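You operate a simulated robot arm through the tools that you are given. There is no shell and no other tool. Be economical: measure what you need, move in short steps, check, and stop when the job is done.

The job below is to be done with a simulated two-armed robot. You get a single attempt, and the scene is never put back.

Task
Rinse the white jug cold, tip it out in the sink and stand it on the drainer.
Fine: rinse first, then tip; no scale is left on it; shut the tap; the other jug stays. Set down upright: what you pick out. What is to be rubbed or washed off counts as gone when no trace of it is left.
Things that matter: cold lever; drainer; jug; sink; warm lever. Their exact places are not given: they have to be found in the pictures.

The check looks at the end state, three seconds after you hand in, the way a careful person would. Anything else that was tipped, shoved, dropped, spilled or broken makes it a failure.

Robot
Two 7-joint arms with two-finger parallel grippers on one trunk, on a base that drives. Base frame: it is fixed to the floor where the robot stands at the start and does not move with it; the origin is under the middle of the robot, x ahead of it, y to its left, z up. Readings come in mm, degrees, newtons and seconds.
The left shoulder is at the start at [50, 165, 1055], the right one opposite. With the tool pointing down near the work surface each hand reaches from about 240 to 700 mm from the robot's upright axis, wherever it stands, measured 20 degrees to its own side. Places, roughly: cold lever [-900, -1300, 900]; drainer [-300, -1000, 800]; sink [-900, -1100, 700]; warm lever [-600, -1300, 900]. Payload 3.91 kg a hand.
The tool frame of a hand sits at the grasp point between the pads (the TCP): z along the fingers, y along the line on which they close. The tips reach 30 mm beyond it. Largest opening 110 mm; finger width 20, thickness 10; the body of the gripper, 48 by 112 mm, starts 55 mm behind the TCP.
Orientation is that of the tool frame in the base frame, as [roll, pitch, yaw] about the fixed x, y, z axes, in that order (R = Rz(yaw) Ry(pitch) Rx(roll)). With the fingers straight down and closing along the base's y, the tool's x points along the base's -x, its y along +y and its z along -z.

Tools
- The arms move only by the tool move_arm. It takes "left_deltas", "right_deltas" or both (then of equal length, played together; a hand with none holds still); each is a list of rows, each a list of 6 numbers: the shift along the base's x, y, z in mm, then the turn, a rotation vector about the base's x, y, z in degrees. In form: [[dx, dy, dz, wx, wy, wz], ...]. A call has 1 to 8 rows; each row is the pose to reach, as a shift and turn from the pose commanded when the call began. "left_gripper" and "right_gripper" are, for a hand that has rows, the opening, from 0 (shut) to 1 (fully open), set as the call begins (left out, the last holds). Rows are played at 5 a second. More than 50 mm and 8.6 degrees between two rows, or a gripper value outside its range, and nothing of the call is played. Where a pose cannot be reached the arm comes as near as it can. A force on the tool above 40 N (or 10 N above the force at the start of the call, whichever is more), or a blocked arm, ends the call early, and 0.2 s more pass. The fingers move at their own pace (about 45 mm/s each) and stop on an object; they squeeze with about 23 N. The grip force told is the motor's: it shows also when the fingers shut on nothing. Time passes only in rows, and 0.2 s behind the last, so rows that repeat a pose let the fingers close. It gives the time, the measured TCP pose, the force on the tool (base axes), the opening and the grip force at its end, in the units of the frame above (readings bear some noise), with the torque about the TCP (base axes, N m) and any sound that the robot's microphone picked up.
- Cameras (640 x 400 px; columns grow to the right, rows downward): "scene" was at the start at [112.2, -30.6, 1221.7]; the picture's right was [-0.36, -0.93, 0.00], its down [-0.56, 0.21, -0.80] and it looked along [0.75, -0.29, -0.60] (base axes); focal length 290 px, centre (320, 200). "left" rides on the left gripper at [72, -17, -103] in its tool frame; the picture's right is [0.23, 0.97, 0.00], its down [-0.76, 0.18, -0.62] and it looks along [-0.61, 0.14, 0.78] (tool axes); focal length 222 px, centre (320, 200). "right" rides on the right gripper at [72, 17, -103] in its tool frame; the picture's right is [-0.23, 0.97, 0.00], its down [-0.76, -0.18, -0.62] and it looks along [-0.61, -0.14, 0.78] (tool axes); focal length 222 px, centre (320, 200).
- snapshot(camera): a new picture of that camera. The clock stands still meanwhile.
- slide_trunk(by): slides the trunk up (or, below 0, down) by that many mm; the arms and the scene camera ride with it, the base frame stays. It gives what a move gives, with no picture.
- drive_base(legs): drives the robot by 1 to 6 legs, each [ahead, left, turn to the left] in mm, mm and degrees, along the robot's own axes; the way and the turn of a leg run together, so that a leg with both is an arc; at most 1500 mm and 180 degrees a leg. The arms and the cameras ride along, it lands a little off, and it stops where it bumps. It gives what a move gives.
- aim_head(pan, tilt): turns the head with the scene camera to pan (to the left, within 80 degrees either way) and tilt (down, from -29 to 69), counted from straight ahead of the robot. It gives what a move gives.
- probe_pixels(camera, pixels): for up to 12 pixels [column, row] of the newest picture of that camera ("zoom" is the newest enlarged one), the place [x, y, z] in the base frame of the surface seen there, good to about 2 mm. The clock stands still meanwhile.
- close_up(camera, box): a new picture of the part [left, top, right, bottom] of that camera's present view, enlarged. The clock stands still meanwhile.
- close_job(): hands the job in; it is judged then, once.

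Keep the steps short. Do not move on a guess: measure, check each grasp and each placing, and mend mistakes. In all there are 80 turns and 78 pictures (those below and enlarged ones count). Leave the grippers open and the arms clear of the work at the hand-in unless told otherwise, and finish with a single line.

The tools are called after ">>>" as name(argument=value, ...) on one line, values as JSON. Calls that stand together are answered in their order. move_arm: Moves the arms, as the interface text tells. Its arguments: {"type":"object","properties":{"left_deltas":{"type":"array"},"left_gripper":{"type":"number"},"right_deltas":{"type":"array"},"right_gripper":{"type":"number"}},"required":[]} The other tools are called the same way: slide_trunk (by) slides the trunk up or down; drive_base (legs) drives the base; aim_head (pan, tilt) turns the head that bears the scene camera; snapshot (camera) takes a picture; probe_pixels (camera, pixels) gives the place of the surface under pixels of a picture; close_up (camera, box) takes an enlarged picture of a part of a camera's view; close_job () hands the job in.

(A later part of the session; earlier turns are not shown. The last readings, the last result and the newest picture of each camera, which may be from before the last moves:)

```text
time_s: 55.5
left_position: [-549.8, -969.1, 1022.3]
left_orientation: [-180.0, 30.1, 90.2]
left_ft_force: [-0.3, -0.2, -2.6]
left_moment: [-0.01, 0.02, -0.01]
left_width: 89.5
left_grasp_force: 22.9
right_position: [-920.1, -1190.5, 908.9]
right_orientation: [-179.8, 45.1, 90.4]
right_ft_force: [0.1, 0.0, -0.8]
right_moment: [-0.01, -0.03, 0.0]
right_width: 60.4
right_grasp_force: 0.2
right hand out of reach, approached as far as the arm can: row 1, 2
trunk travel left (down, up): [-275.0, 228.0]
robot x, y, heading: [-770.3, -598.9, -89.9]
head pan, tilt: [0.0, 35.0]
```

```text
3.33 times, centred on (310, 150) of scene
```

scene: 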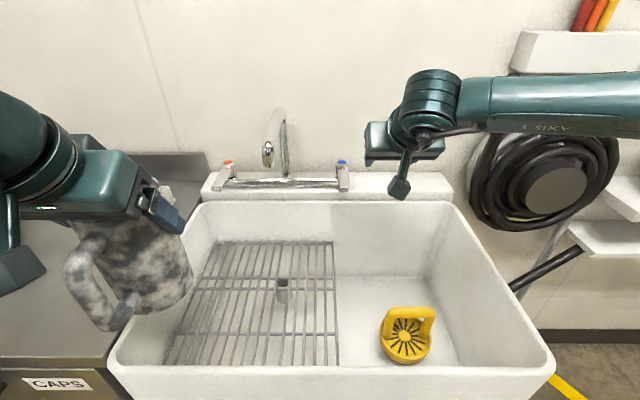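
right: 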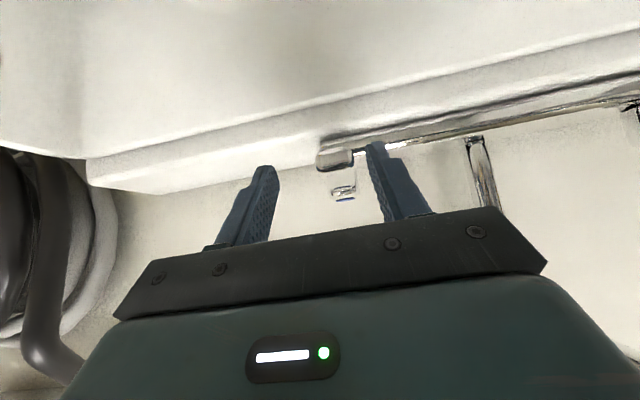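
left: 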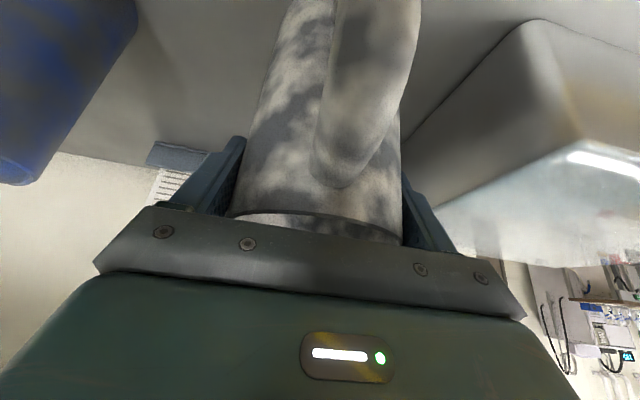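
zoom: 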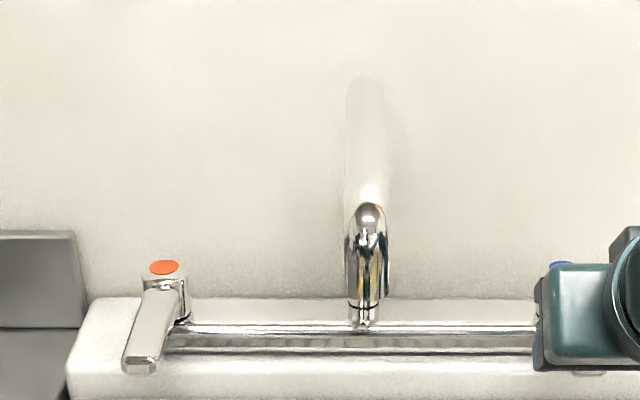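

Straddling, but at the arm's limit. I'll creep the base 35 mm ahead for more margin.

>>> drive_base(legs=[[35, 0, 0]])

>>> move_arm(right_deltas=[[6, 12, -2, 0, 0, 0], [12, 22, -4, 0, 0, 0]])

>>> snapshot(camera="right")

```text
time_s: 56.4
left_position: [-549.8, -1003.5, 1023.8]
left_orientation: [179.9, 30.0, 90.3]
left_ft_force: [0.0, 0.1, -3.8]
left_moment: [-0.03, 0.02, -0.02]
left_width: 89.5
left_grasp_force: 23.4
right_position: [-919.3, -1225.4, 907.8]
right_orientation: [-179.8, 45.1, 90.5]
right_ft_force: [0.7, -0.4, -0.2]
right_moment: [0.02, -0.02, 0.01]
right_width: 60.3
right_grasp_force: 0.2
trunk travel left (down, up): [-275.0, 228.0]
robot x, y, heading: [-767.2, -632.5, -89.6]
head pan, tilt: [0.0, 35.0]
```

```text
time_s: 57.0
left_position: [-549.8, -1003.2, 1022.0]
left_orientation: [-180.0, 30.0, 90.3]
left_ft_force: [0.0, -0.3, -4.2]
left_moment: [-0.01, 0.02, -0.01]
left_width: 89.6
left_grasp_force: 22.8
right_position: [-908.1, -1203.2, 903.2]
right_orientation: [-179.8, 45.1, 90.5]
right_ft_force: [-0.5, -0.1, 0.2]
right_moment: [-0.01, 0.01, 0.0]
right_width: 60.6
right_grasp_force: 0.0
trunk travel left (down, up): [-275.0, 228.0]
robot x, y, heading: [-768.7, -636.2, -89.6]
head pan, tilt: [0.0, 35.0]
```

```text
42 pictures are left
```

right: 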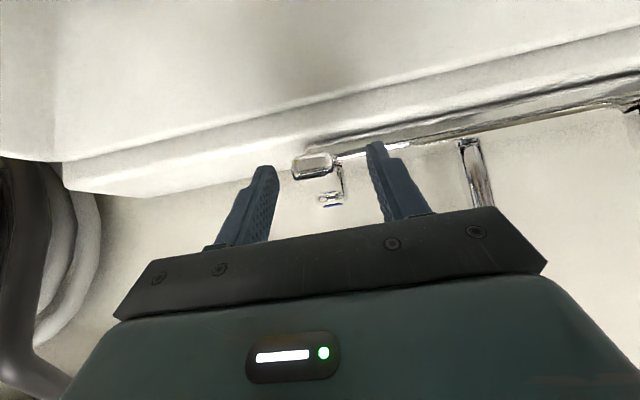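

Lever is well between the fingers. I'll try pushing it outward (−x) gently.

>>> move_arm(right_deltas=[[-12, 0, 0, 0, 0, 0], [-24, 0, 0, 0, 0, 0], [-36, -1, 0, 0, 0, 0], [-48, -3, 0, 0, 0, 0]])

>>> close_up(camera="scene", box=[200, 90, 400, 290])

```text
time_s: 58.0
left_position: [-549.6, -1002.7, 1023.4]
left_orientation: [-180.0, 30.0, 90.3]
left_ft_force: [-0.3, -0.5, -3.2]
left_moment: [0.01, 0.0, -0.01]
left_width: 89.6
left_grasp_force: 23.2
right_position: [-954.7, -1206.6, 903.2]
right_orientation: [-179.9, 45.0, 90.5]
right_ft_force: [0.7, -0.2, 0.0]
right_moment: [0.01, 0.02, 0.02]
right_width: 60.7
right_grasp_force: 0.2
trunk travel left (down, up): [-275.0, 228.0]
robot x, y, heading: [-771.1, -634.2, -89.3]
head pan, tilt: [0.0, 35.0]
```

```text
2.00 times, centred on (300, 190) of scene
```

zoom: 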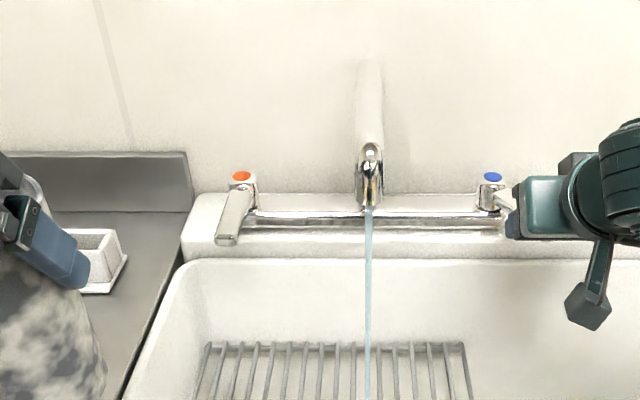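

Cold water is running. I'll bring the jug over the basin, lower it, then slide it under the stream.

>>> move_arm(left_deltas=[[-45, 0, 0, 0, 0, 0], [-90, 0, 0, 0, 0, 0], [-140, 0, 0, 0, 0, 0], [-140, 0, -40, 0, 0, 0], [-140, 0, -80, 0, 0, 0], [-140, 0, -98, 0, 0, 0]])

>>> move_arm(left_deltas=[[-30, -20, 0, 0, 0, 0], [-60, -50, 0, 0, 0, 0], [-84, -78, 0, 0, 0, 0]])

>>> snapshot(camera="scene")

```text
time_s: 59.4
left_position: [-689.7, -1002.8, 928.1]
left_orientation: [-180.0, 30.0, 90.5]
left_ft_force: [0.1, -0.9, -4.1]
left_moment: [-0.01, 0.0, 0.02]
left_width: 89.6
left_grasp_force: 23.3
right_position: [-954.6, -1207.7, 902.1]
right_orientation: [-179.9, 45.1, 90.6]
right_ft_force: [0.4, -0.5, 0.0]
right_moment: [-0.01, 0.01, 0.03]
right_width: 60.6
right_grasp_force: 0.0
trunk travel left (down, up): [-275.0, 228.0]
robot x, y, heading: [-770.7, -640.5, -89.5]
head pan, tilt: [0.0, 35.0]
```

```text
time_s: 60.2
left_position: [-775.8, -1078.9, 928.8]
left_orientation: [179.9, 30.0, 90.3]
left_ft_force: [0.2, -0.7, -3.2]
left_moment: [0.01, -0.01, -0.02]
left_width: 89.5
left_grasp_force: 22.9
right_position: [-955.3, -1206.9, 901.9]
right_orientation: [-180.0, 45.1, 90.6]
right_ft_force: [-0.7, 0.3, -0.9]
right_moment: [-0.03, 0.01, -0.03]
right_width: 60.3
right_grasp_force: 0.1
trunk travel left (down, up): [-275.0, 228.0]
robot x, y, heading: [-772.5, -637.3, -89.4]
head pan, tilt: [0.0, 35.0]
```

```text
40 pictures are left
```

scene: 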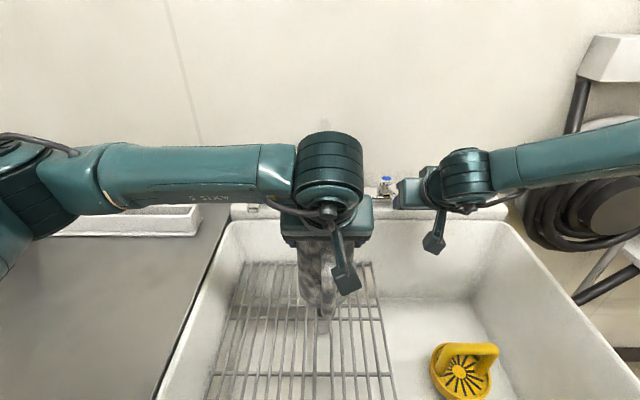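

The jug should be under the stream. I'll wait and watch weight and the scale.

>>> move_arm(left_deltas=[[0, 0, 0, 0, 0, 0], [0, 0, 0, 0, 0, 0], [0, 0, 0, 0, 0, 0], [0, 0, 0, 0, 0, 0], [0, 0, 0, 0, 0, 0], [0, 0, 0, 0, 0, 0], [0, 0, 0, 0, 0, 0], [0, 0, 0, 0, 0, 0]])

>>> snapshot(camera="left")

>>> close_up(camera="scene", box=[260, 160, 420, 340])

```text
time_s: 62.0
left_position: [-775.5, -1078.1, 928.9]
left_orientation: [179.9, 30.0, 90.3]
left_ft_force: [-0.3, -0.6, -3.5]
left_moment: [-0.04, -0.01, 0.02]
left_width: 89.9
left_grasp_force: 22.9
right_position: [-953.4, -1207.8, 901.8]
right_orientation: [-179.9, 45.1, 90.5]
right_ft_force: [0.8, -0.9, -0.2]
right_moment: [0.02, 0.0, 0.0]
right_width: 60.4
right_grasp_force: 0.0
trunk travel left (down, up): [-275.0, 228.0]
robot x, y, heading: [-772.7, -640.5, -89.4]
head pan, tilt: [0.0, 35.0]
```

```text
39 pictures are left
```

left: 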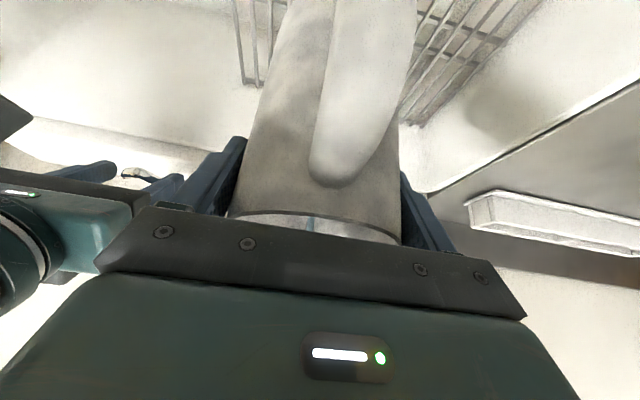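

```text
2.22 times, centred on (340, 250) of scene
```

zoom: 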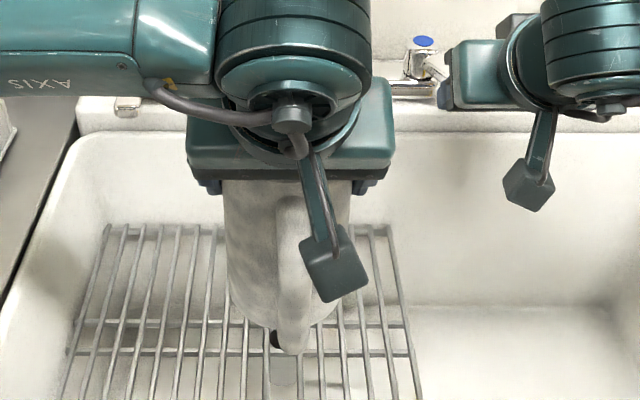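

The scale is fading and the stream enters the mouth (310,222). I'll keep rinsing.

>>> move_arm(left_deltas=[[0, 0, 0, 0, 0, 0], [0, 0, 0, 0, 0, 0], [0, 0, 0, 0, 0, 0], [0, 0, 0, 0, 0, 0], [0, 0, 0, 0, 0, 0], [0, 0, 0, 0, 0, 0], [0, 0, 0, 0, 0, 0], [0, 0, 0, 0, 0, 0]])

>>> move_arm(left_deltas=[[0, 0, 0, 0, 0, 0], [0, 0, 0, 0, 0, 0], [0, 0, 0, 0, 0, 0], [0, 0, 0, 0, 0, 0], [0, 0, 0, 0, 0, 0], [0, 0, 0, 0, 0, 0], [0, 0, 0, 0, 0, 0], [0, 0, 0, 0, 0, 0]])

>>> snapshot(camera="left")

>>> close_up(camera="scene", box=[260, 160, 420, 340])

```text
time_s: 63.8
left_position: [-775.0, -1077.9, 928.9]
left_orientation: [-179.9, 29.9, 90.3]
left_ft_force: [0.3, 0.0, -4.7]
left_moment: [-0.01, 0.02, 0.03]
left_width: 89.8
left_grasp_force: 22.9
right_position: [-953.3, -1206.1, 903.5]
right_orientation: [-179.9, 45.2, 90.5]
right_ft_force: [-1.1, 0.3, 0.0]
right_moment: [0.0, -0.01, 0.01]
right_width: 60.7
right_grasp_force: 0.1
trunk travel left (down, up): [-275.0, 228.0]
robot x, y, heading: [-769.5, -634.1, -89.5]
head pan, tilt: [0.0, 35.0]
```

```text
time_s: 65.6
left_position: [-776.0, -1078.7, 928.5]
left_orientation: [-179.9, 30.1, 90.3]
left_ft_force: [-0.6, -0.4, -4.6]
left_moment: [-0.06, 0.02, -0.03]
left_width: 89.7
left_grasp_force: 23.2
right_position: [-953.7, -1206.2, 902.5]
right_orientation: [-179.9, 45.1, 90.5]
right_ft_force: [-0.6, 0.0, 0.4]
right_moment: [0.02, 0.01, 0.02]
right_width: 60.8
right_grasp_force: 0.0
trunk travel left (down, up): [-275.0, 228.0]
robot x, y, heading: [-774.0, -637.0, -89.7]
head pan, tilt: [0.0, 35.0]
```

```text
37 pictures are left
```

left: 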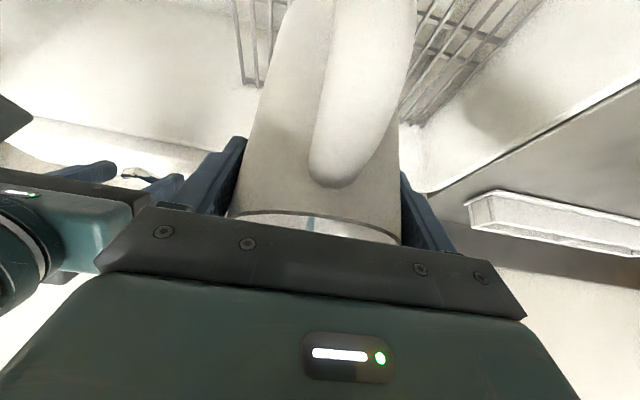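

```text
2.22 times, centred on (340, 250) of scene
```

zoom: 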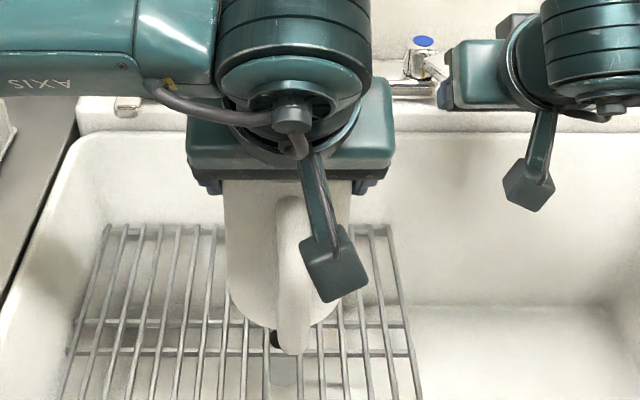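

Looks clean. A few more seconds for safety (no trace must remain).

>>> move_arm(left_deltas=[[0, 0, 0, 0, 0, 0], [0, 0, 0, 0, 0, 0], [0, 0, 0, 0, 0, 0], [0, 0, 0, 0, 0, 0], [0, 0, 0, 0, 0, 0], [0, 0, 0, 0, 0, 0], [0, 0, 0, 0, 0, 0], [0, 0, 0, 0, 0, 0]])

>>> move_arm(left_deltas=[[0, 0, 0, 0, 0, 0], [0, 0, 0, 0, 0, 0], [0, 0, 0, 0, 0, 0], [0, 0, 0, 0, 0, 0], [0, 0, 0, 0, 0, 0], [0, 0, 0, 0, 0, 0], [0, 0, 0, 0, 0, 0], [0, 0, 0, 0, 0, 0]])

>>> move_arm(left_deltas=[[0, 0, 0, 0, 0, 0], [0, 0, 0, 0, 0, 0], [0, 0, 0, 0, 0, 0], [0, 0, 0, 0, 0, 0], [0, 0, 0, 0, 0, 0], [0, 0, 0, 0, 0, 0], [0, 0, 0, 0, 0, 0], [0, 0, 0, 0, 0, 0]])

>>> close_up(camera="left", box=[200, 0, 440, 250])

```text
time_s: 67.4
left_position: [-775.1, -1079.3, 928.4]
left_orientation: [180.0, 30.0, 90.3]
left_ft_force: [-0.4, -0.2, -5.6]
left_moment: [-0.01, -0.01, 0.01]
left_width: 89.5
left_grasp_force: 22.8
right_position: [-954.2, -1206.7, 903.2]
right_orientation: [-180.0, 45.1, 90.5]
right_ft_force: [0.8, 0.5, 0.1]
right_moment: [0.04, -0.01, 0.0]
right_width: 60.4
right_grasp_force: 0.1
trunk travel left (down, up): [-275.0, 228.0]
robot x, y, heading: [-770.1, -637.9, -89.5]
head pan, tilt: [0.0, 35.0]
```

```text
time_s: 69.2
left_position: [-774.5, -1079.5, 929.2]
left_orientation: [180.0, 30.0, 90.3]
left_ft_force: [0.6, 0.8, -6.2]
left_moment: [-0.03, 0.02, 0.01]
left_width: 89.5
left_grasp_force: 22.8
right_position: [-953.7, -1206.5, 901.6]
right_orientation: [-179.9, 45.1, 90.5]
right_ft_force: [0.4, -1.0, -0.2]
right_moment: [-0.01, 0.02, -0.02]
right_width: 60.2
right_grasp_force: 0.0
trunk travel left (down, up): [-275.0, 228.0]
robot x, y, heading: [-771.2, -636.9, -89.5]
head pan, tilt: [0.0, 35.0]
```

```text
time_s: 71.0
left_position: [-775.4, -1077.9, 928.5]
left_orientation: [179.9, 30.0, 90.3]
left_ft_force: [-0.8, -0.4, -5.5]
left_moment: [-0.03, 0.02, -0.02]
left_width: 89.9
left_grasp_force: 22.9
right_position: [-954.0, -1206.0, 901.6]
right_orientation: [-179.9, 45.1, 90.6]
right_ft_force: [-0.7, 1.1, -0.1]
right_moment: [0.0, 0.06, 0.01]
right_width: 60.8
right_grasp_force: 0.1
trunk travel left (down, up): [-275.0, 228.0]
robot x, y, heading: [-770.4, -632.7, -89.5]
head pan, tilt: [0.0, 35.0]
```

```text
1.60 times, centred on (320, 125) of left
```

zoom: 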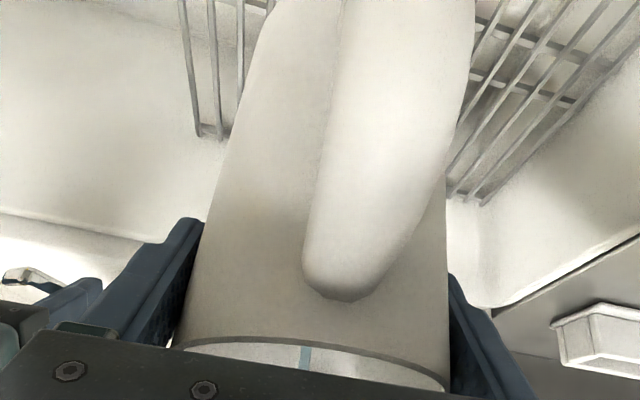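

Clean with about 0.2 kg of water inside. I'll draw the jug out of the stream (staying over the basin), then shut the lever back toward +x.

>>> move_arm(left_deltas=[[24, 26, 0, 0, 0, 0], [50, 56, 0, 0, 0, 0], [80, 90, 0, 0, 0, 0]])

>>> move_arm(right_deltas=[[15, 0, 0, 0, 0, 0], [30, 0, 0, 0, 0, 0], [45, 0, 0, 0, 0, 0], [57, 0, 0, 0, 0, 0], [65, 0, 0, 0, 0, 0]])

>>> snapshot(camera="scene")

>>> snapshot(camera="right")

```text
time_s: 71.8
left_position: [-696.3, -987.7, 925.4]
left_orientation: [-180.0, 30.1, 90.3]
left_ft_force: [0.9, 0.2, -5.1]
left_moment: [-0.03, 0.0, 0.04]
left_width: 89.7
left_grasp_force: 22.7
right_position: [-954.2, -1206.1, 903.7]
right_orientation: [-179.8, 45.0, 90.5]
right_ft_force: [-0.2, 0.2, -0.5]
right_moment: [-0.02, -0.03, 0.03]
right_width: 60.3
right_grasp_force: 0.0
trunk travel left (down, up): [-275.0, 228.0]
robot x, y, heading: [-766.9, -635.6, -89.7]
head pan, tilt: [0.0, 35.0]
```

```text
time_s: 73.0
left_position: [-695.9, -988.4, 924.9]
left_orientation: [-180.0, 30.1, 90.3]
left_ft_force: [0.1, -1.0, -6.5]
left_moment: [-0.02, 0.03, 0.02]
left_width: 89.5
left_grasp_force: 22.9
right_position: [-902.9, -1200.8, 908.2]
right_orientation: [-180.0, 45.1, 90.6]
right_ft_force: [-0.2, 0.3, -0.1]
right_moment: [0.02, -0.01, -0.01]
right_width: 60.4
right_grasp_force: 0.1
right hand out of reach, approached as far as the arm can: row 4, 5
trunk travel left (down, up): [-275.0, 228.0]
robot x, y, heading: [-770.3, -634.4, -89.8]
head pan, tilt: [0.0, 35.0]
```

```text
34 pictures are left
```

scene: 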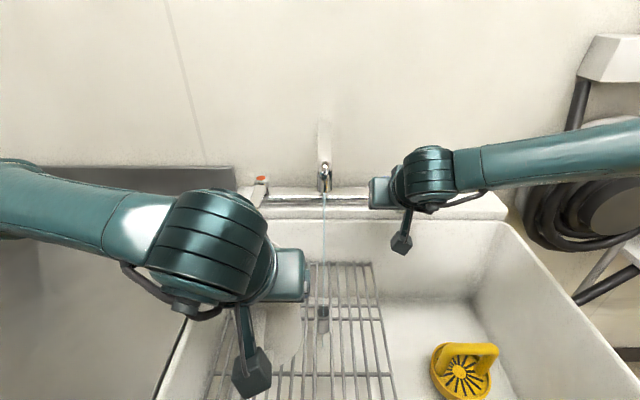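

```text
33 pictures are left
```

right: 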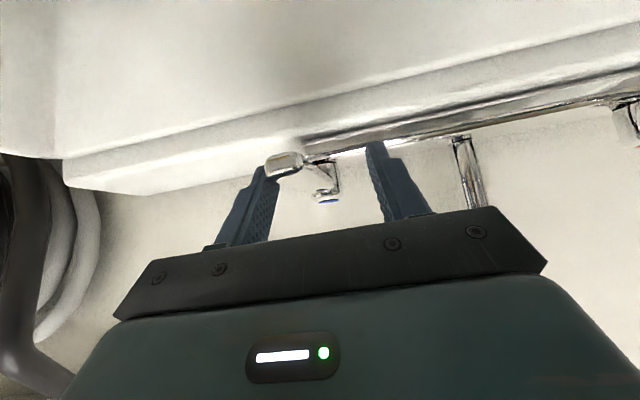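

Reach runs out before the lever is fully back. Closing the fingers around it will centre it at x≈-904.

>>> move_arm(right_deltas=[[0, 0, -2, 0, 0, 0], [0, 0, -2, 0, 0, 0], [0, 0, -2, 0, 0, 0], [0, 0, -2, 0, 0, 0], [0, 0, -2, 0, 0, 0]], right_gripper=0)

>>> snapshot(camera="scene")

>>> snapshot(camera="right")

```text
time_s: 74.2
left_position: [-697.9, -987.0, 925.4]
left_orientation: [179.8, 30.1, 90.2]
left_ft_force: [0.8, 0.2, -6.1]
left_moment: [-0.01, 0.02, -0.03]
left_width: 89.7
left_grasp_force: 23.3
right_position: [-907.7, -1199.7, 906.5]
right_orientation: [-179.9, 45.2, 90.1]
right_ft_force: [-21.7, 2.9, 3.6]
right_moment: [0.18, 0.15, -1.02]
right_width: 23.7
right_grasp_force: 44.8
trunk travel left (down, up): [-275.0, 228.0]
robot x, y, heading: [-766.7, -636.2, -89.5]
head pan, tilt: [0.0, 35.0]
```

```text
32 pictures are left
```

scene: 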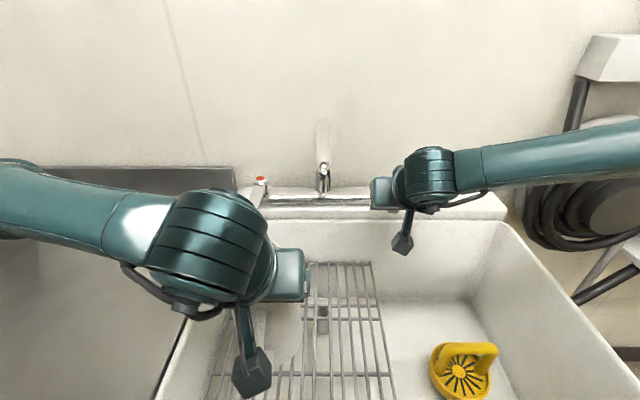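

```text
31 pictures are left
```

right: 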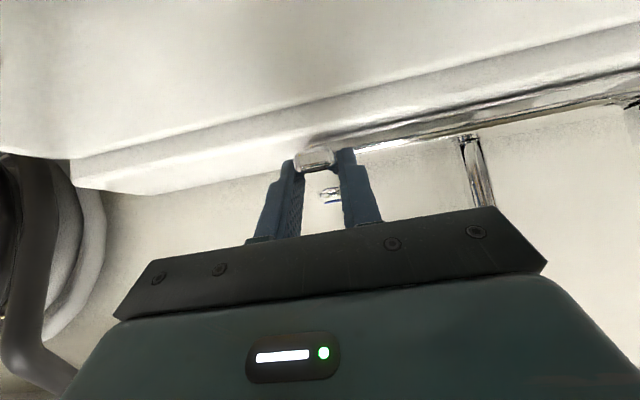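

The stream has stopped and the lever is against its stop. I'll open the fingers and lift the right hand straight back off the lever.

>>> move_arm(right_deltas=[[0, 0, 0, 0, 0, 0], [0, 0, 0, 0, 0, 0], [0, 0, 0, 0, 0, 0], [0, 20, 15, 0, 0, 0], [0, 50, 50, 0, 0, 0], [-20, 80, 90, 0, 0, 0], [-60, 105, 110, 0, 0, 0], [-100, 130, 120, 0, 0, 0]], right_gripper=0.55)

>>> move_arm(right_deltas=[[-40, 25, 0, 0, 0, 0], [-80, 50, 0, 0, 0, 0], [-120, 80, 0, 0, 0, 0], [-150, 110, 0, 0, 0, 0], [-180, 140, 0, 0, 0, 0]])

>>> snapshot(camera="scene")

```text
refused: row 6 steps farther than a row can; nothing moved
```

```text
time_s: 75.4
left_position: [-696.4, -987.0, 926.6]
left_orientation: [-180.0, 29.9, 90.3]
left_ft_force: [-0.3, -0.3, -5.7]
left_moment: [-0.04, -0.01, 0.01]
left_width: 89.9
left_grasp_force: 22.7
right_position: [-1085.3, -1058.0, 907.2]
right_orientation: [179.9, 45.2, 90.5]
right_ft_force: [-0.3, 0.6, -0.4]
right_moment: [0.01, 0.03, 0.01]
right_width: 0.1
right_grasp_force: 38.1
trunk travel left (down, up): [-275.0, 228.0]
robot x, y, heading: [-770.8, -633.6, -89.7]
head pan, tilt: [0.0, 35.0]
```

```text
30 pictures are left
```

scene: 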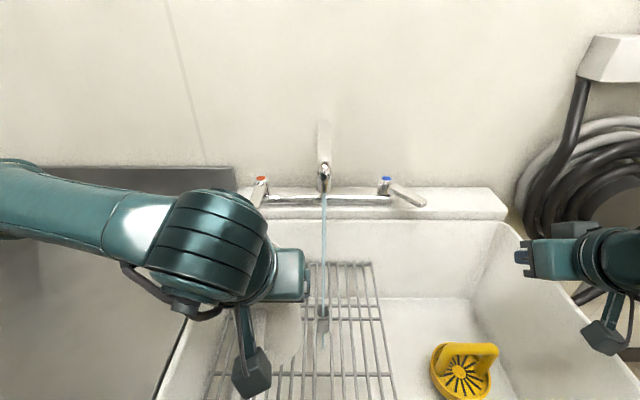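

The opening move was refused, and the follow-up dragged the lever open again. I must re-close it: measure the lever, then push it back with closed fingers from the outside.

>>> probe_pixels(camera="scene", pixels=[[386, 180], [405, 194], [423, 203], [419, 205], [412, 196]])

```text
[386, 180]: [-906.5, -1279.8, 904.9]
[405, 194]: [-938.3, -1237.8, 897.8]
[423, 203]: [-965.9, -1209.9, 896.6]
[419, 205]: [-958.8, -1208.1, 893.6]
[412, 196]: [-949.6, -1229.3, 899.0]
```

Lever tip is at (-968,-1209). I'll raise the jug a bit, shift the base 40 mm left for reach, and place the closed right fingers outside the lever.

>>> move_arm(left_deltas=[[0, 0, 30, 0, 0, 0], [0, 0, 60, 0, 0, 0]])

>>> drive_base(legs=[[0, 40, 0], [15, 0, 0]])

```text
time_s: 76.0
left_position: [-693.9, -990.0, 985.2]
left_orientation: [-179.9, 30.0, 90.4]
left_ft_force: [-0.3, -0.2, -5.2]
left_moment: [0.02, 0.01, 0.0]
left_width: 89.6
left_grasp_force: 23.3
right_position: [-1085.0, -1059.0, 907.8]
right_orientation: [-179.9, 45.1, 90.6]
right_ft_force: [0.0, -0.2, 0.1]
right_moment: [0.02, -0.02, -0.02]
right_width: 0.0
right_grasp_force: 37.9
trunk travel left (down, up): [-275.0, 228.0]
robot x, y, heading: [-764.4, -631.9, -89.5]
head pan, tilt: [0.0, 35.0]
```

```text
time_s: 77.3
left_position: [-654.3, -998.4, 984.5]
left_orientation: [179.8, 29.9, 90.0]
left_ft_force: [0.4, 0.3, -5.3]
left_moment: [0.0, 0.02, -0.02]
left_width: 89.7
left_grasp_force: 23.2
right_position: [-1045.1, -1067.5, 908.3]
right_orientation: [-179.9, 45.1, 90.3]
right_ft_force: [-1.0, 0.4, -0.6]
right_moment: [0.02, -0.03, -0.02]
right_width: 0.1
right_grasp_force: 37.7
trunk travel left (down, up): [-275.0, 228.0]
robot x, y, heading: [-726.0, -645.5, -89.6]
head pan, tilt: [0.0, 35.0]
stopped in leg 2: the robot was blocked; the commanded pose is now the measured one
```

The base touches its limit, fine. Now the right fingers go to (-1015,-1215), outside the lever.

>>> move_arm(right_deltas=[[8, -37, 0, 0, 0, 0], [15, -75, 0, 0, 0, 0], [22, -112, 0, 0, 0, 0], [30, -147, 0, 0, 0, 0]])

>>> move_arm(right_deltas=[[20, 0, 0, 0, 0, 0], [40, 0, 0, 0, 0, 0], [55, 0, 0, 0, 0, 0], [70, 2, 0, 0, 0, 0], [82, 4, 0, 0, 0, 0], [92, 6, 0, 0, 0, 0]])

>>> snapshot(camera="scene")

>>> snapshot(camera="right")

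```text
time_s: 78.3
left_position: [-653.3, -999.7, 984.3]
left_orientation: [-180.0, 29.9, 90.2]
left_ft_force: [-0.1, -0.2, -6.9]
left_moment: [-0.01, 0.03, 0.01]
left_width: 89.6
left_grasp_force: 23.2
right_position: [-1015.2, -1213.4, 906.8]
right_orientation: [-179.9, 45.1, 90.3]
right_ft_force: [0.1, -0.2, -0.2]
right_moment: [0.0, 0.03, 0.02]
right_width: 0.1
right_grasp_force: 37.5
trunk travel left (down, up): [-275.0, 228.0]
robot x, y, heading: [-728.0, -645.1, -89.8]
head pan, tilt: [0.0, 35.0]
```

```text
time_s: 79.1
left_position: [-654.3, -995.7, 986.2]
left_orientation: [179.9, 29.9, 89.8]
left_ft_force: [0.3, -0.7, -6.0]
left_moment: [-0.02, 0.01, 0.01]
left_width: 89.6
left_grasp_force: 23.0
right_position: [-970.2, -1208.7, 907.1]
right_orientation: [-179.4, 44.8, 89.7]
right_ft_force: [-8.4, 16.3, 12.6]
right_moment: [0.22, -0.12, 0.26]
right_width: 0.1
right_grasp_force: 37.1
trunk travel left (down, up): [-275.0, 228.0]
robot x, y, heading: [-728.9, -646.2, -89.7]
head pan, tilt: [0.0, 35.0]
stopped in row 4 (right hand): the force on the tool passed its limit (the readings are from after the stop); the commanded pose is now the measured one
```

```text
29 pictures are left
```

scene: 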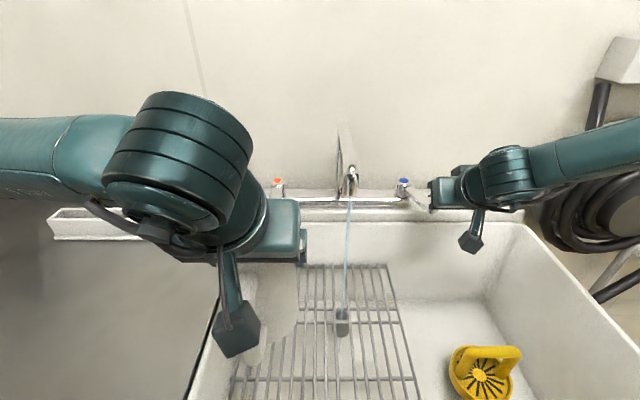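

```text
28 pictures are left
```

right: 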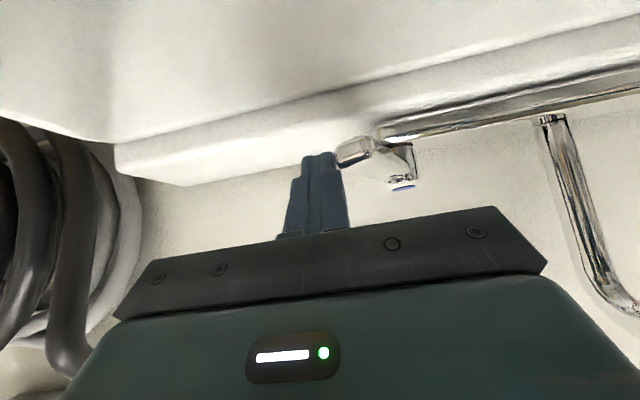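

The finger met the lever's end face. I'll back off, go about 28 mm deeper, and push on its side.

>>> move_arm(right_deltas=[[-20, 5, 0, 0, 0, 0], [-35, 0, 0, 0, 0, 0], [-35, -15, 0, 0, 0, 0], [-35, -28, 0, 0, 0, 0]])

>>> snapshot(camera="right")

```text
time_s: 80.1
left_position: [-654.9, -999.1, 984.2]
left_orientation: [180.0, 29.9, 90.0]
left_ft_force: [0.1, -0.4, -5.0]
left_moment: [0.01, -0.03, -0.03]
left_width: 90.0
left_grasp_force: 22.7
right_position: [-1004.4, -1238.5, 903.9]
right_orientation: [-179.4, 44.6, 89.9]
right_ft_force: [-0.2, -1.4, -0.2]
right_moment: [0.0, -0.01, 0.01]
right_width: 0.0
right_grasp_force: 37.9
trunk travel left (down, up): [-275.0, 228.0]
robot x, y, heading: [-726.2, -645.2, -89.9]
head pan, tilt: [0.0, 35.0]
```

```text
27 pictures are left
```

right: 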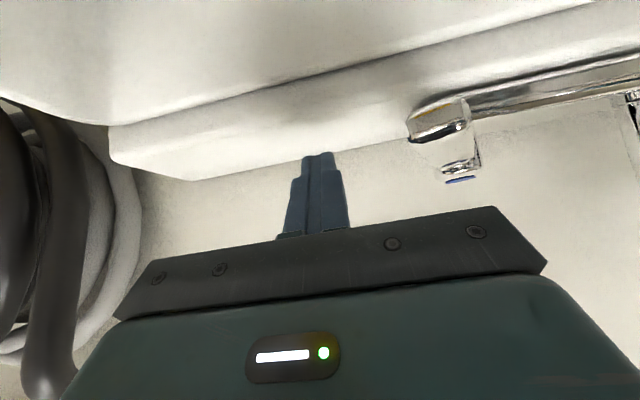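

Now the finger is beside the lever's outer face. Push toward +x.

>>> move_arm(right_deltas=[[20, 0, 0, 0, 0, 0], [36, 2, 0, 0, 0, 0], [48, 6, 0, 0, 0, 0], [58, 12, 0, 0, 0, 0], [68, 18, 0, 0, 0, 0], [76, 24, 0, 0, 0, 0]])

>>> snapshot(camera="scene")

>>> snapshot(camera="right")

```text
time_s: 81.5
left_position: [-655.5, -999.7, 983.0]
left_orientation: [179.8, 29.8, 89.8]
left_ft_force: [-0.1, 0.0, -5.3]
left_moment: [-0.02, 0.04, 0.03]
left_width: 89.9
left_grasp_force: 22.4
right_position: [-934.0, -1218.8, 905.6]
right_orientation: [-179.2, 44.8, 89.6]
right_ft_force: [-19.1, -10.8, 0.4]
right_moment: [-0.07, 0.1, 0.03]
right_width: 0.0
right_grasp_force: 37.9
trunk travel left (down, up): [-275.0, 228.0]
robot x, y, heading: [-728.6, -649.5, -89.8]
head pan, tilt: [0.0, 35.0]
```

```text
26 pictures are left
```

scene: 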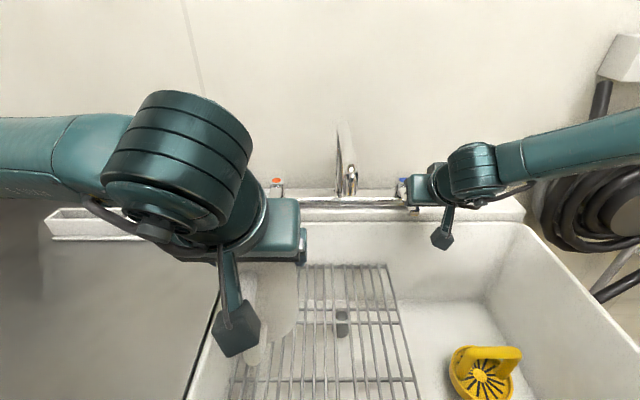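

```text
25 pictures are left
```

right: 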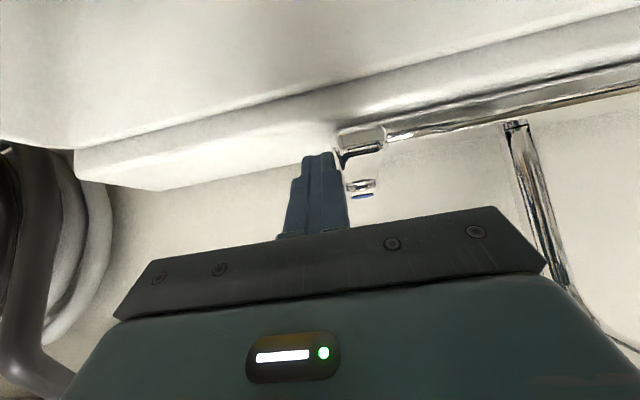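

No stream; the lever is pressing on its stop (19 N). I'll back away in −x first, then retract.

>>> move_arm(right_deltas=[[-15, 0, 0, 0, 0, 0], [-40, 5, 0, 0, 0, 0], [-70, 30, 10, 0, 0, 0], [-100, 60, 30, 0, 0, 0], [-130, 90, 50, 0, 0, 0], [-150, 125, 75, 0, 0, 0]])

>>> close_up(camera="scene", box=[240, 110, 480, 340])

```text
time_s: 82.9
left_position: [-654.9, -997.2, 984.4]
left_orientation: [-180.0, 30.0, 89.9]
left_ft_force: [-0.8, 0.2, -5.7]
left_moment: [-0.01, -0.02, -0.03]
left_width: 89.7
left_grasp_force: 23.0
right_position: [-1079.9, -1090.5, 982.7]
right_orientation: [-179.6, 44.6, 90.0]
right_ft_force: [-0.1, 0.3, 0.1]
right_moment: [-0.02, -0.03, 0.01]
right_width: 0.1
right_grasp_force: 38.0
trunk travel left (down, up): [-275.0, 228.0]
robot x, y, heading: [-727.8, -643.2, -89.9]
head pan, tilt: [0.0, 35.0]
```

```text
1.74 times, centred on (360, 225) of scene
```

zoom: 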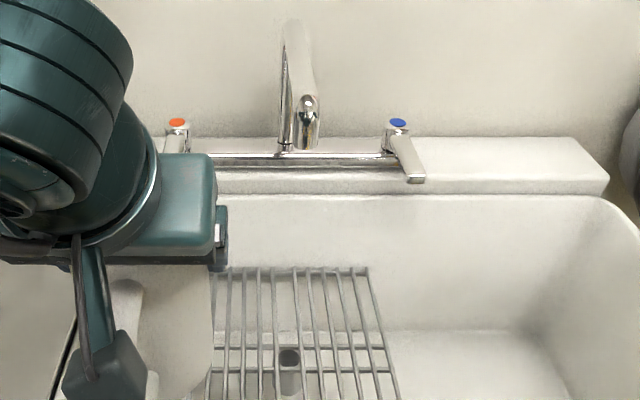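

Tap is shut. I'll pull the right hand back, then move the base back 30 and right 120 so the jug is well over the basin for tipping.

>>> move_arm(right_deltas=[[0, 40, 0, 0, 0, 0], [0, 80, 0, 0, 0, 0], [0, 120, 0, 0, 0, 0]], right_gripper=1)

>>> drive_base(legs=[[-30, 0, 0], [0, -130, 0]])

>>> snapshot(camera="scene")

```text
time_s: 83.7
left_position: [-654.0, -998.1, 984.1]
left_orientation: [-180.0, 29.9, 90.0]
left_ft_force: [0.0, -0.1, -5.4]
left_moment: [0.0, 0.04, -0.01]
left_width: 89.9
left_grasp_force: 23.3
right_position: [-1097.5, -991.6, 990.5]
right_orientation: [-179.7, 44.4, 89.8]
right_ft_force: [-0.3, -0.5, -0.4]
right_moment: [0.0, 0.03, 0.0]
right_width: 68.5
right_grasp_force: 0.1
right hand out of reach, approached as far as the arm can: row 3
trunk travel left (down, up): [-275.0, 228.0]
robot x, y, heading: [-726.5, -643.3, -90.1]
head pan, tilt: [0.0, 35.0]
```

```text
time_s: 85.5
left_position: [-791.8, -967.8, 984.5]
left_orientation: [179.9, 30.0, 89.5]
left_ft_force: [-0.8, -0.6, -5.0]
left_moment: [-0.01, 0.0, 0.01]
left_width: 89.5
left_grasp_force: 23.1
right_position: [-1235.5, -958.8, 992.6]
right_orientation: [-179.6, 44.4, 89.5]
right_ft_force: [-0.1, -1.3, 0.3]
right_moment: [-0.01, -0.02, 0.04]
right_width: 110.1
right_grasp_force: 0.0
trunk travel left (down, up): [-275.0, 228.0]
robot x, y, heading: [-864.9, -614.0, -90.6]
head pan, tilt: [0.0, 35.0]
```

```text
23 pictures are left
```

scene: 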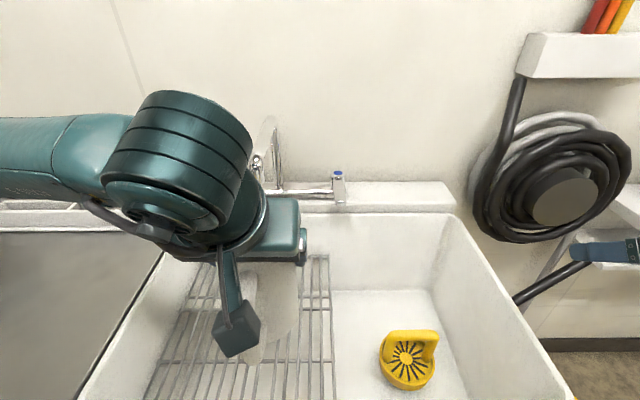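

Jug at x=-792 over the basin, tap off. I'll tip it sideways (mouth toward +x), shifting to x≈-840 so the pour stays central.

>>> move_arm(left_deltas=[[-10, 0, 0, 0, 8, 0], [-20, 0, 0, 0, 16, 0], [-30, 0, 0, 0, 24, 0], [-40, 0, 0, 0, 32, 0], [-48, 0, 0, 0, 40, 0], [-48, 0, 0, 0, 48, 0], [-48, 0, 0, 0, 56, 0], [-48, 0, 0, 0, 64, 0]])

>>> snapshot(camera="scene")

```text
time_s: 87.3
left_position: [-843.5, -979.5, 985.3]
left_orientation: [-112.8, 13.0, 117.2]
left_ft_force: [-0.1, -0.9, -5.4]
left_moment: [-0.01, -0.35, 0.01]
left_width: 89.9
left_grasp_force: 22.9
left hand out of reach, approached as far as the arm can: row 7, 8
right_position: [-1234.1, -958.2, 992.5]
right_orientation: [-179.6, 44.4, 89.6]
right_ft_force: [0.4, -0.4, -0.2]
right_moment: [0.02, 0.0, 0.01]
right_width: 110.0
right_grasp_force: 0.1
trunk travel left (down, up): [-275.0, 228.0]
robot x, y, heading: [-862.5, -613.4, -90.3]
head pan, tilt: [0.0, 35.0]
```

```text
22 pictures are left
```

scene: 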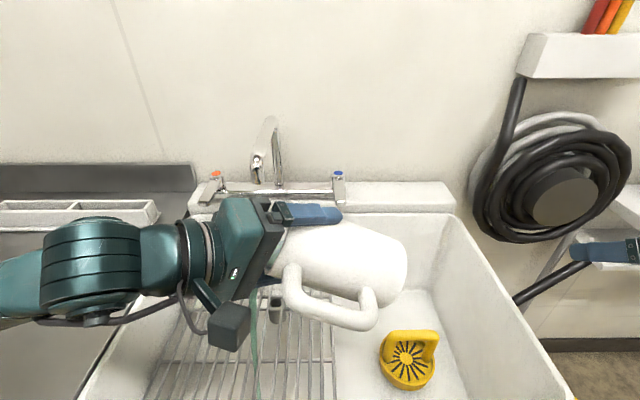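

It is pouring (thin greenish stream), but the arm folds up against its limit at about 60°. I'll move the hand 100 mm right to give the elbow room, and continue tipping.

>>> move_arm(left_deltas=[[-30, -10, -5, 0, 0, 0], [-60, -20, -10, 0, 0, 0], [-90, -30, -15, 0, 8, 0], [-100, -40, -15, 0, 16, 0], [-100, -40, -15, 0, 24, 0], [-100, -40, -15, 0, 32, 0], [-100, -40, -15, 0, 40, 0], [-100, -40, -15, 0, 48, 0]])

>>> snapshot(camera="scene")

```text
time_s: 88.6
left_position: [-934.5, -1037.2, 1046.3]
left_orientation: [-84.3, 13.0, 122.6]
left_ft_force: [0.9, -0.6, -1.6]
left_moment: [-0.04, -0.15, -0.03]
left_width: 89.5
left_grasp_force: 23.2
right_position: [-1238.0, -955.3, 990.3]
right_orientation: [179.7, 44.8, 89.1]
right_ft_force: [0.0, 0.1, -0.3]
right_moment: [0.02, -0.01, 0.0]
right_width: 110.2
right_grasp_force: 0.0
trunk travel left (down, up): [-275.0, 228.0]
robot x, y, heading: [-861.3, -610.9, -90.3]
head pan, tilt: [0.0, 35.0]
stopped in row 6 (left hand): the arm was blocked; the commanded pose is now the measured one
```

```text
21 pictures are left
```

scene: 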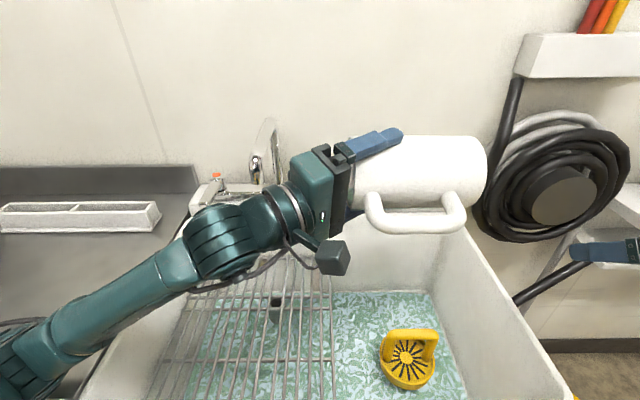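

The jug is now about 88° over and the weight dropped to ~1.6 N. The forearm seems to touch near the sink's edge. I'll raise the trunk 80 mm and continue to about 110°.

>>> slide_trunk(by=80)

>>> move_arm(left_deltas=[[0, 0, 0, 0, 8, 0], [0, 0, 0, 0, 16, 0], [0, 0, 0, 0, 24, 0], [0, 0, 0, 0, 24, 0]])

>>> snapshot(camera="scene")

```text
time_s: 89.8
left_position: [-931.0, -1041.9, 1122.1]
left_orientation: [-83.9, 11.6, 122.2]
left_ft_force: [-0.3, -0.2, -1.1]
left_moment: [-0.04, -0.11, 0.01]
left_width: 89.4
left_grasp_force: 22.8
right_position: [-1231.9, -961.4, 1071.7]
right_orientation: [-179.6, 44.5, 89.6]
right_ft_force: [-0.4, 0.6, -0.4]
right_moment: [0.03, 0.03, -0.01]
right_width: 110.1
right_grasp_force: 0.0
trunk travel left (down, up): [-355.0, 148.0]
robot x, y, heading: [-860.2, -613.6, -90.1]
head pan, tilt: [0.0, 35.0]
```

```text
time_s: 90.8
left_position: [-931.6, -1041.5, 1123.6]
left_orientation: [-63.7, -1.6, 124.0]
left_ft_force: [-0.2, 0.6, -2.0]
left_moment: [-0.02, -0.05, 0.0]
left_width: 89.5
left_grasp_force: 22.9
right_position: [-1231.3, -960.6, 1072.9]
right_orientation: [-179.6, 44.4, 89.6]
right_ft_force: [0.0, 0.1, -0.9]
right_moment: [-0.04, -0.02, -0.03]
right_width: 110.2
right_grasp_force: 0.1
trunk travel left (down, up): [-355.0, 148.0]
robot x, y, heading: [-862.7, -610.3, -90.3]
head pan, tilt: [0.0, 35.0]
```

```text
20 pictures are left
```

scene: 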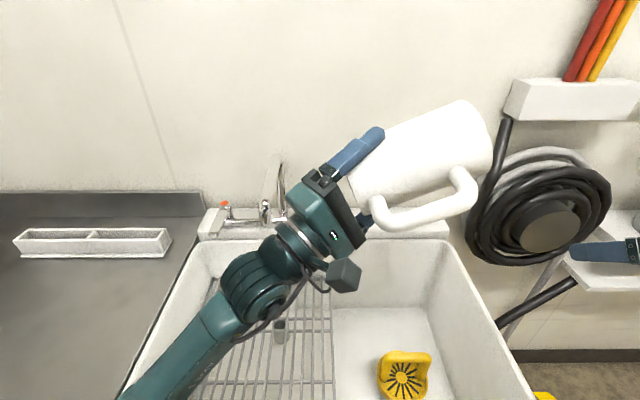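

Tilted to 113°, sink draining. I'll hold a moment to drain fully, and look left for the drainer.

>>> move_arm(left_deltas=[[0, 0, 0, 0, 8, 0], [0, 0, 0, 0, 8, 0], [0, 0, 0, 0, 8, 0], [0, 0, 0, 0, 8, 0], [0, 0, 0, 0, 8, 0]])

>>> aim_head(pan=45, tilt=40)

>>> snapshot(camera="scene")

```text
time_s: 92.0
left_position: [-930.7, -1042.0, 1122.4]
left_orientation: [-57.1, -6.0, 123.5]
left_ft_force: [0.1, 0.4, -1.9]
left_moment: [-0.06, -0.07, -0.01]
left_width: 89.6
left_grasp_force: 23.2
right_position: [-1232.8, -960.9, 1071.8]
right_orientation: [-179.5, 44.4, 89.6]
right_ft_force: [0.7, 1.0, -1.0]
right_moment: [-0.01, 0.02, 0.01]
right_width: 109.9
right_grasp_force: 0.1
trunk travel left (down, up): [-355.0, 148.0]
robot x, y, heading: [-862.0, -615.3, -90.3]
head pan, tilt: [0.0, 35.0]
```

```text
time_s: 93.1
left_position: [-931.3, -1041.3, 1122.0]
left_orientation: [-57.1, -6.1, 123.5]
left_ft_force: [-0.8, 0.7, -2.0]
left_moment: [0.0, -0.06, 0.01]
left_width: 89.1
left_grasp_force: 22.7
right_position: [-1232.2, -959.9, 1070.8]
right_orientation: [-179.6, 44.4, 89.5]
right_ft_force: [0.8, 0.3, -0.2]
right_moment: [0.03, 0.03, -0.04]
right_width: 110.0
right_grasp_force: 0.0
trunk travel left (down, up): [-355.0, 148.0]
robot x, y, heading: [-860.2, -614.9, -90.2]
head pan, tilt: [45.0, 40.0]
```

```text
19 pictures are left
```

scene: 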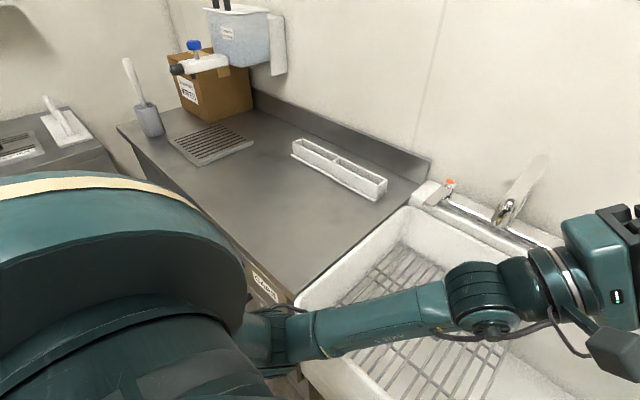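

A slotted tray at (210,143) on the counter is surely the drainer. Measure it.

>>> close_up(camera="scene", box=[110, 40, 290, 180])

>>> probe_pixels(camera="scene", pixels=[[210, 143], [169, 141], [198, 164], [252, 144], [215, 124], [150, 120], [160, 137], [270, 190], [128, 60], [239, 115], [185, 70]])

```text
2.86 times, centred on (200, 110) of scene
```

zoom: 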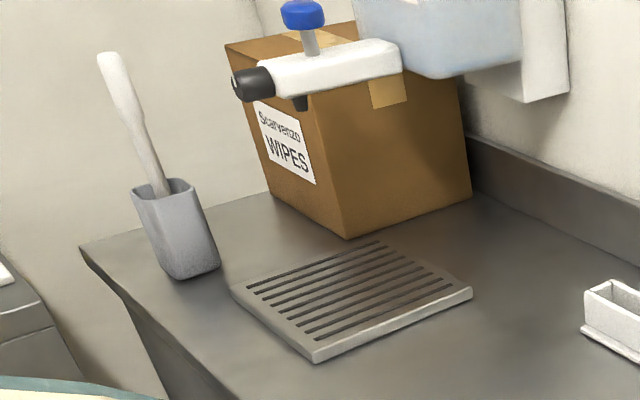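

```text
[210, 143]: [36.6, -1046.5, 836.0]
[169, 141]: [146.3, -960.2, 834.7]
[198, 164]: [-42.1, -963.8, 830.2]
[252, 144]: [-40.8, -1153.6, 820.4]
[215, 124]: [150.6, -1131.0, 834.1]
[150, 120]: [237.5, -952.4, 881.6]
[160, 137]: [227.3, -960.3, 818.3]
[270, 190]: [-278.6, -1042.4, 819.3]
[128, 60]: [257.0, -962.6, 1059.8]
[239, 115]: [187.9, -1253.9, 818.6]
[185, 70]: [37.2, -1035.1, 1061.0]
```

Tray centre is ~(53,-1055), top z≈835. The given rough place was x≈-300 though, so I'll look at the plain board there before deciding.

>>> close_up(camera="scene", box=[180, 120, 440, 300])

>>> move_arm(left_deltas=[[0, 0, 0, 0, -8, 0], [0, 0, 0, 0, -16, 0], [0, 0, 0, 0, -24, 0], [0, 0, 0, 0, -32, 0], [0, 0, 0, 0, -40, 0], [0, 0, 0, 0, -48, 0], [10, 0, 0, 0, -56, 0], [20, 0, 0, 0, -64, 0]])

```text
2.22 times, centred on (310, 210) of scene
```

zoom: 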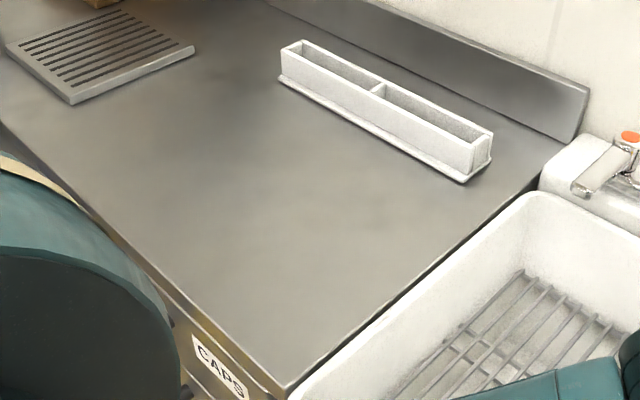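

```text
time_s: 94.9
left_position: [-911.3, -1040.7, 1122.8]
left_orientation: [-114.2, 26.5, 111.9]
left_ft_force: [-1.0, 0.7, -0.5]
left_moment: [-0.01, -0.04, -0.01]
left_width: 89.2
left_grasp_force: 22.5
right_position: [-1231.4, -961.8, 1072.9]
right_orientation: [-179.6, 44.5, 89.6]
right_ft_force: [0.4, -0.2, -0.3]
right_moment: [0.02, -0.04, -0.05]
right_width: 110.1
right_grasp_force: 0.0
trunk travel left (down, up): [-355.0, 148.0]
robot x, y, heading: [-858.9, -612.6, -90.2]
head pan, tilt: [45.0, 40.0]
```

The board itself is plain; the slotted tray is the drainer. The jug is still tilted 57°, so I'll bring it upright by another −57°.

>>> move_arm(left_deltas=[[10, 0, 0, 0, -8, 0], [20, 0, 0, 0, -16, 0], [30, 0, 0, 0, -24, 0], [40, 0, 0, 0, -32, 0], [50, 0, 0, 0, -40, 0], [60, 0, 0, 0, -48, 0], [60, 0, 0, 0, -56, 0], [60, 0, 0, 0, -57.2, 0]])

>>> aim_head(pan=0, tilt=35)

>>> snapshot(camera="scene")

>>> snapshot(camera="left")

```text
time_s: 96.7
left_position: [-851.6, -1041.2, 1121.7]
left_orientation: [179.7, 31.6, 76.8]
left_ft_force: [0.2, -0.4, -1.8]
left_moment: [-0.01, 0.0, -0.02]
left_width: 89.3
left_grasp_force: 23.0
right_position: [-1232.5, -960.1, 1073.1]
right_orientation: [-179.6, 44.4, 89.7]
right_ft_force: [-0.1, 0.1, 0.1]
right_moment: [0.01, 0.02, 0.0]
right_width: 110.1
right_grasp_force: 0.1
trunk travel left (down, up): [-355.0, 148.0]
robot x, y, heading: [-861.9, -614.3, -90.2]
head pan, tilt: [45.0, 40.0]
```

```text
time_s: 97.8
left_position: [-851.7, -1042.0, 1121.4]
left_orientation: [179.8, 31.7, 76.7]
left_ft_force: [-0.3, -0.2, -1.9]
left_moment: [-0.04, 0.02, -0.01]
left_width: 89.3
left_grasp_force: 23.1
right_position: [-1232.2, -960.3, 1070.7]
right_orientation: [-179.6, 44.4, 89.6]
right_ft_force: [1.0, -0.6, 0.1]
right_moment: [0.0, 0.02, 0.0]
right_width: 109.9
right_grasp_force: 0.0
trunk travel left (down, up): [-355.0, 148.0]
robot x, y, heading: [-861.8, -614.3, -90.1]
head pan, tilt: [0.0, 35.0]
```

```text
16 pictures are left
```

scene: 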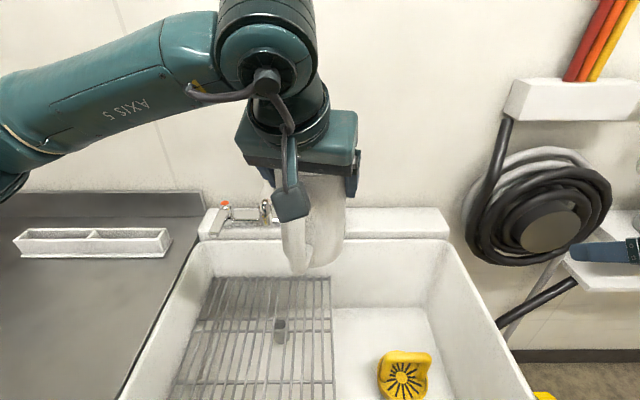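

```text
15 pictures are left
```

left: 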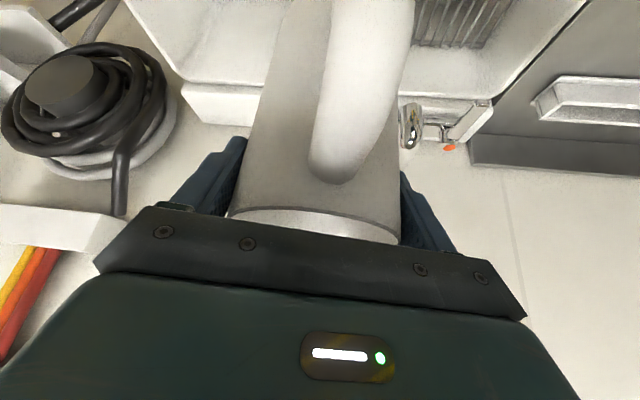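

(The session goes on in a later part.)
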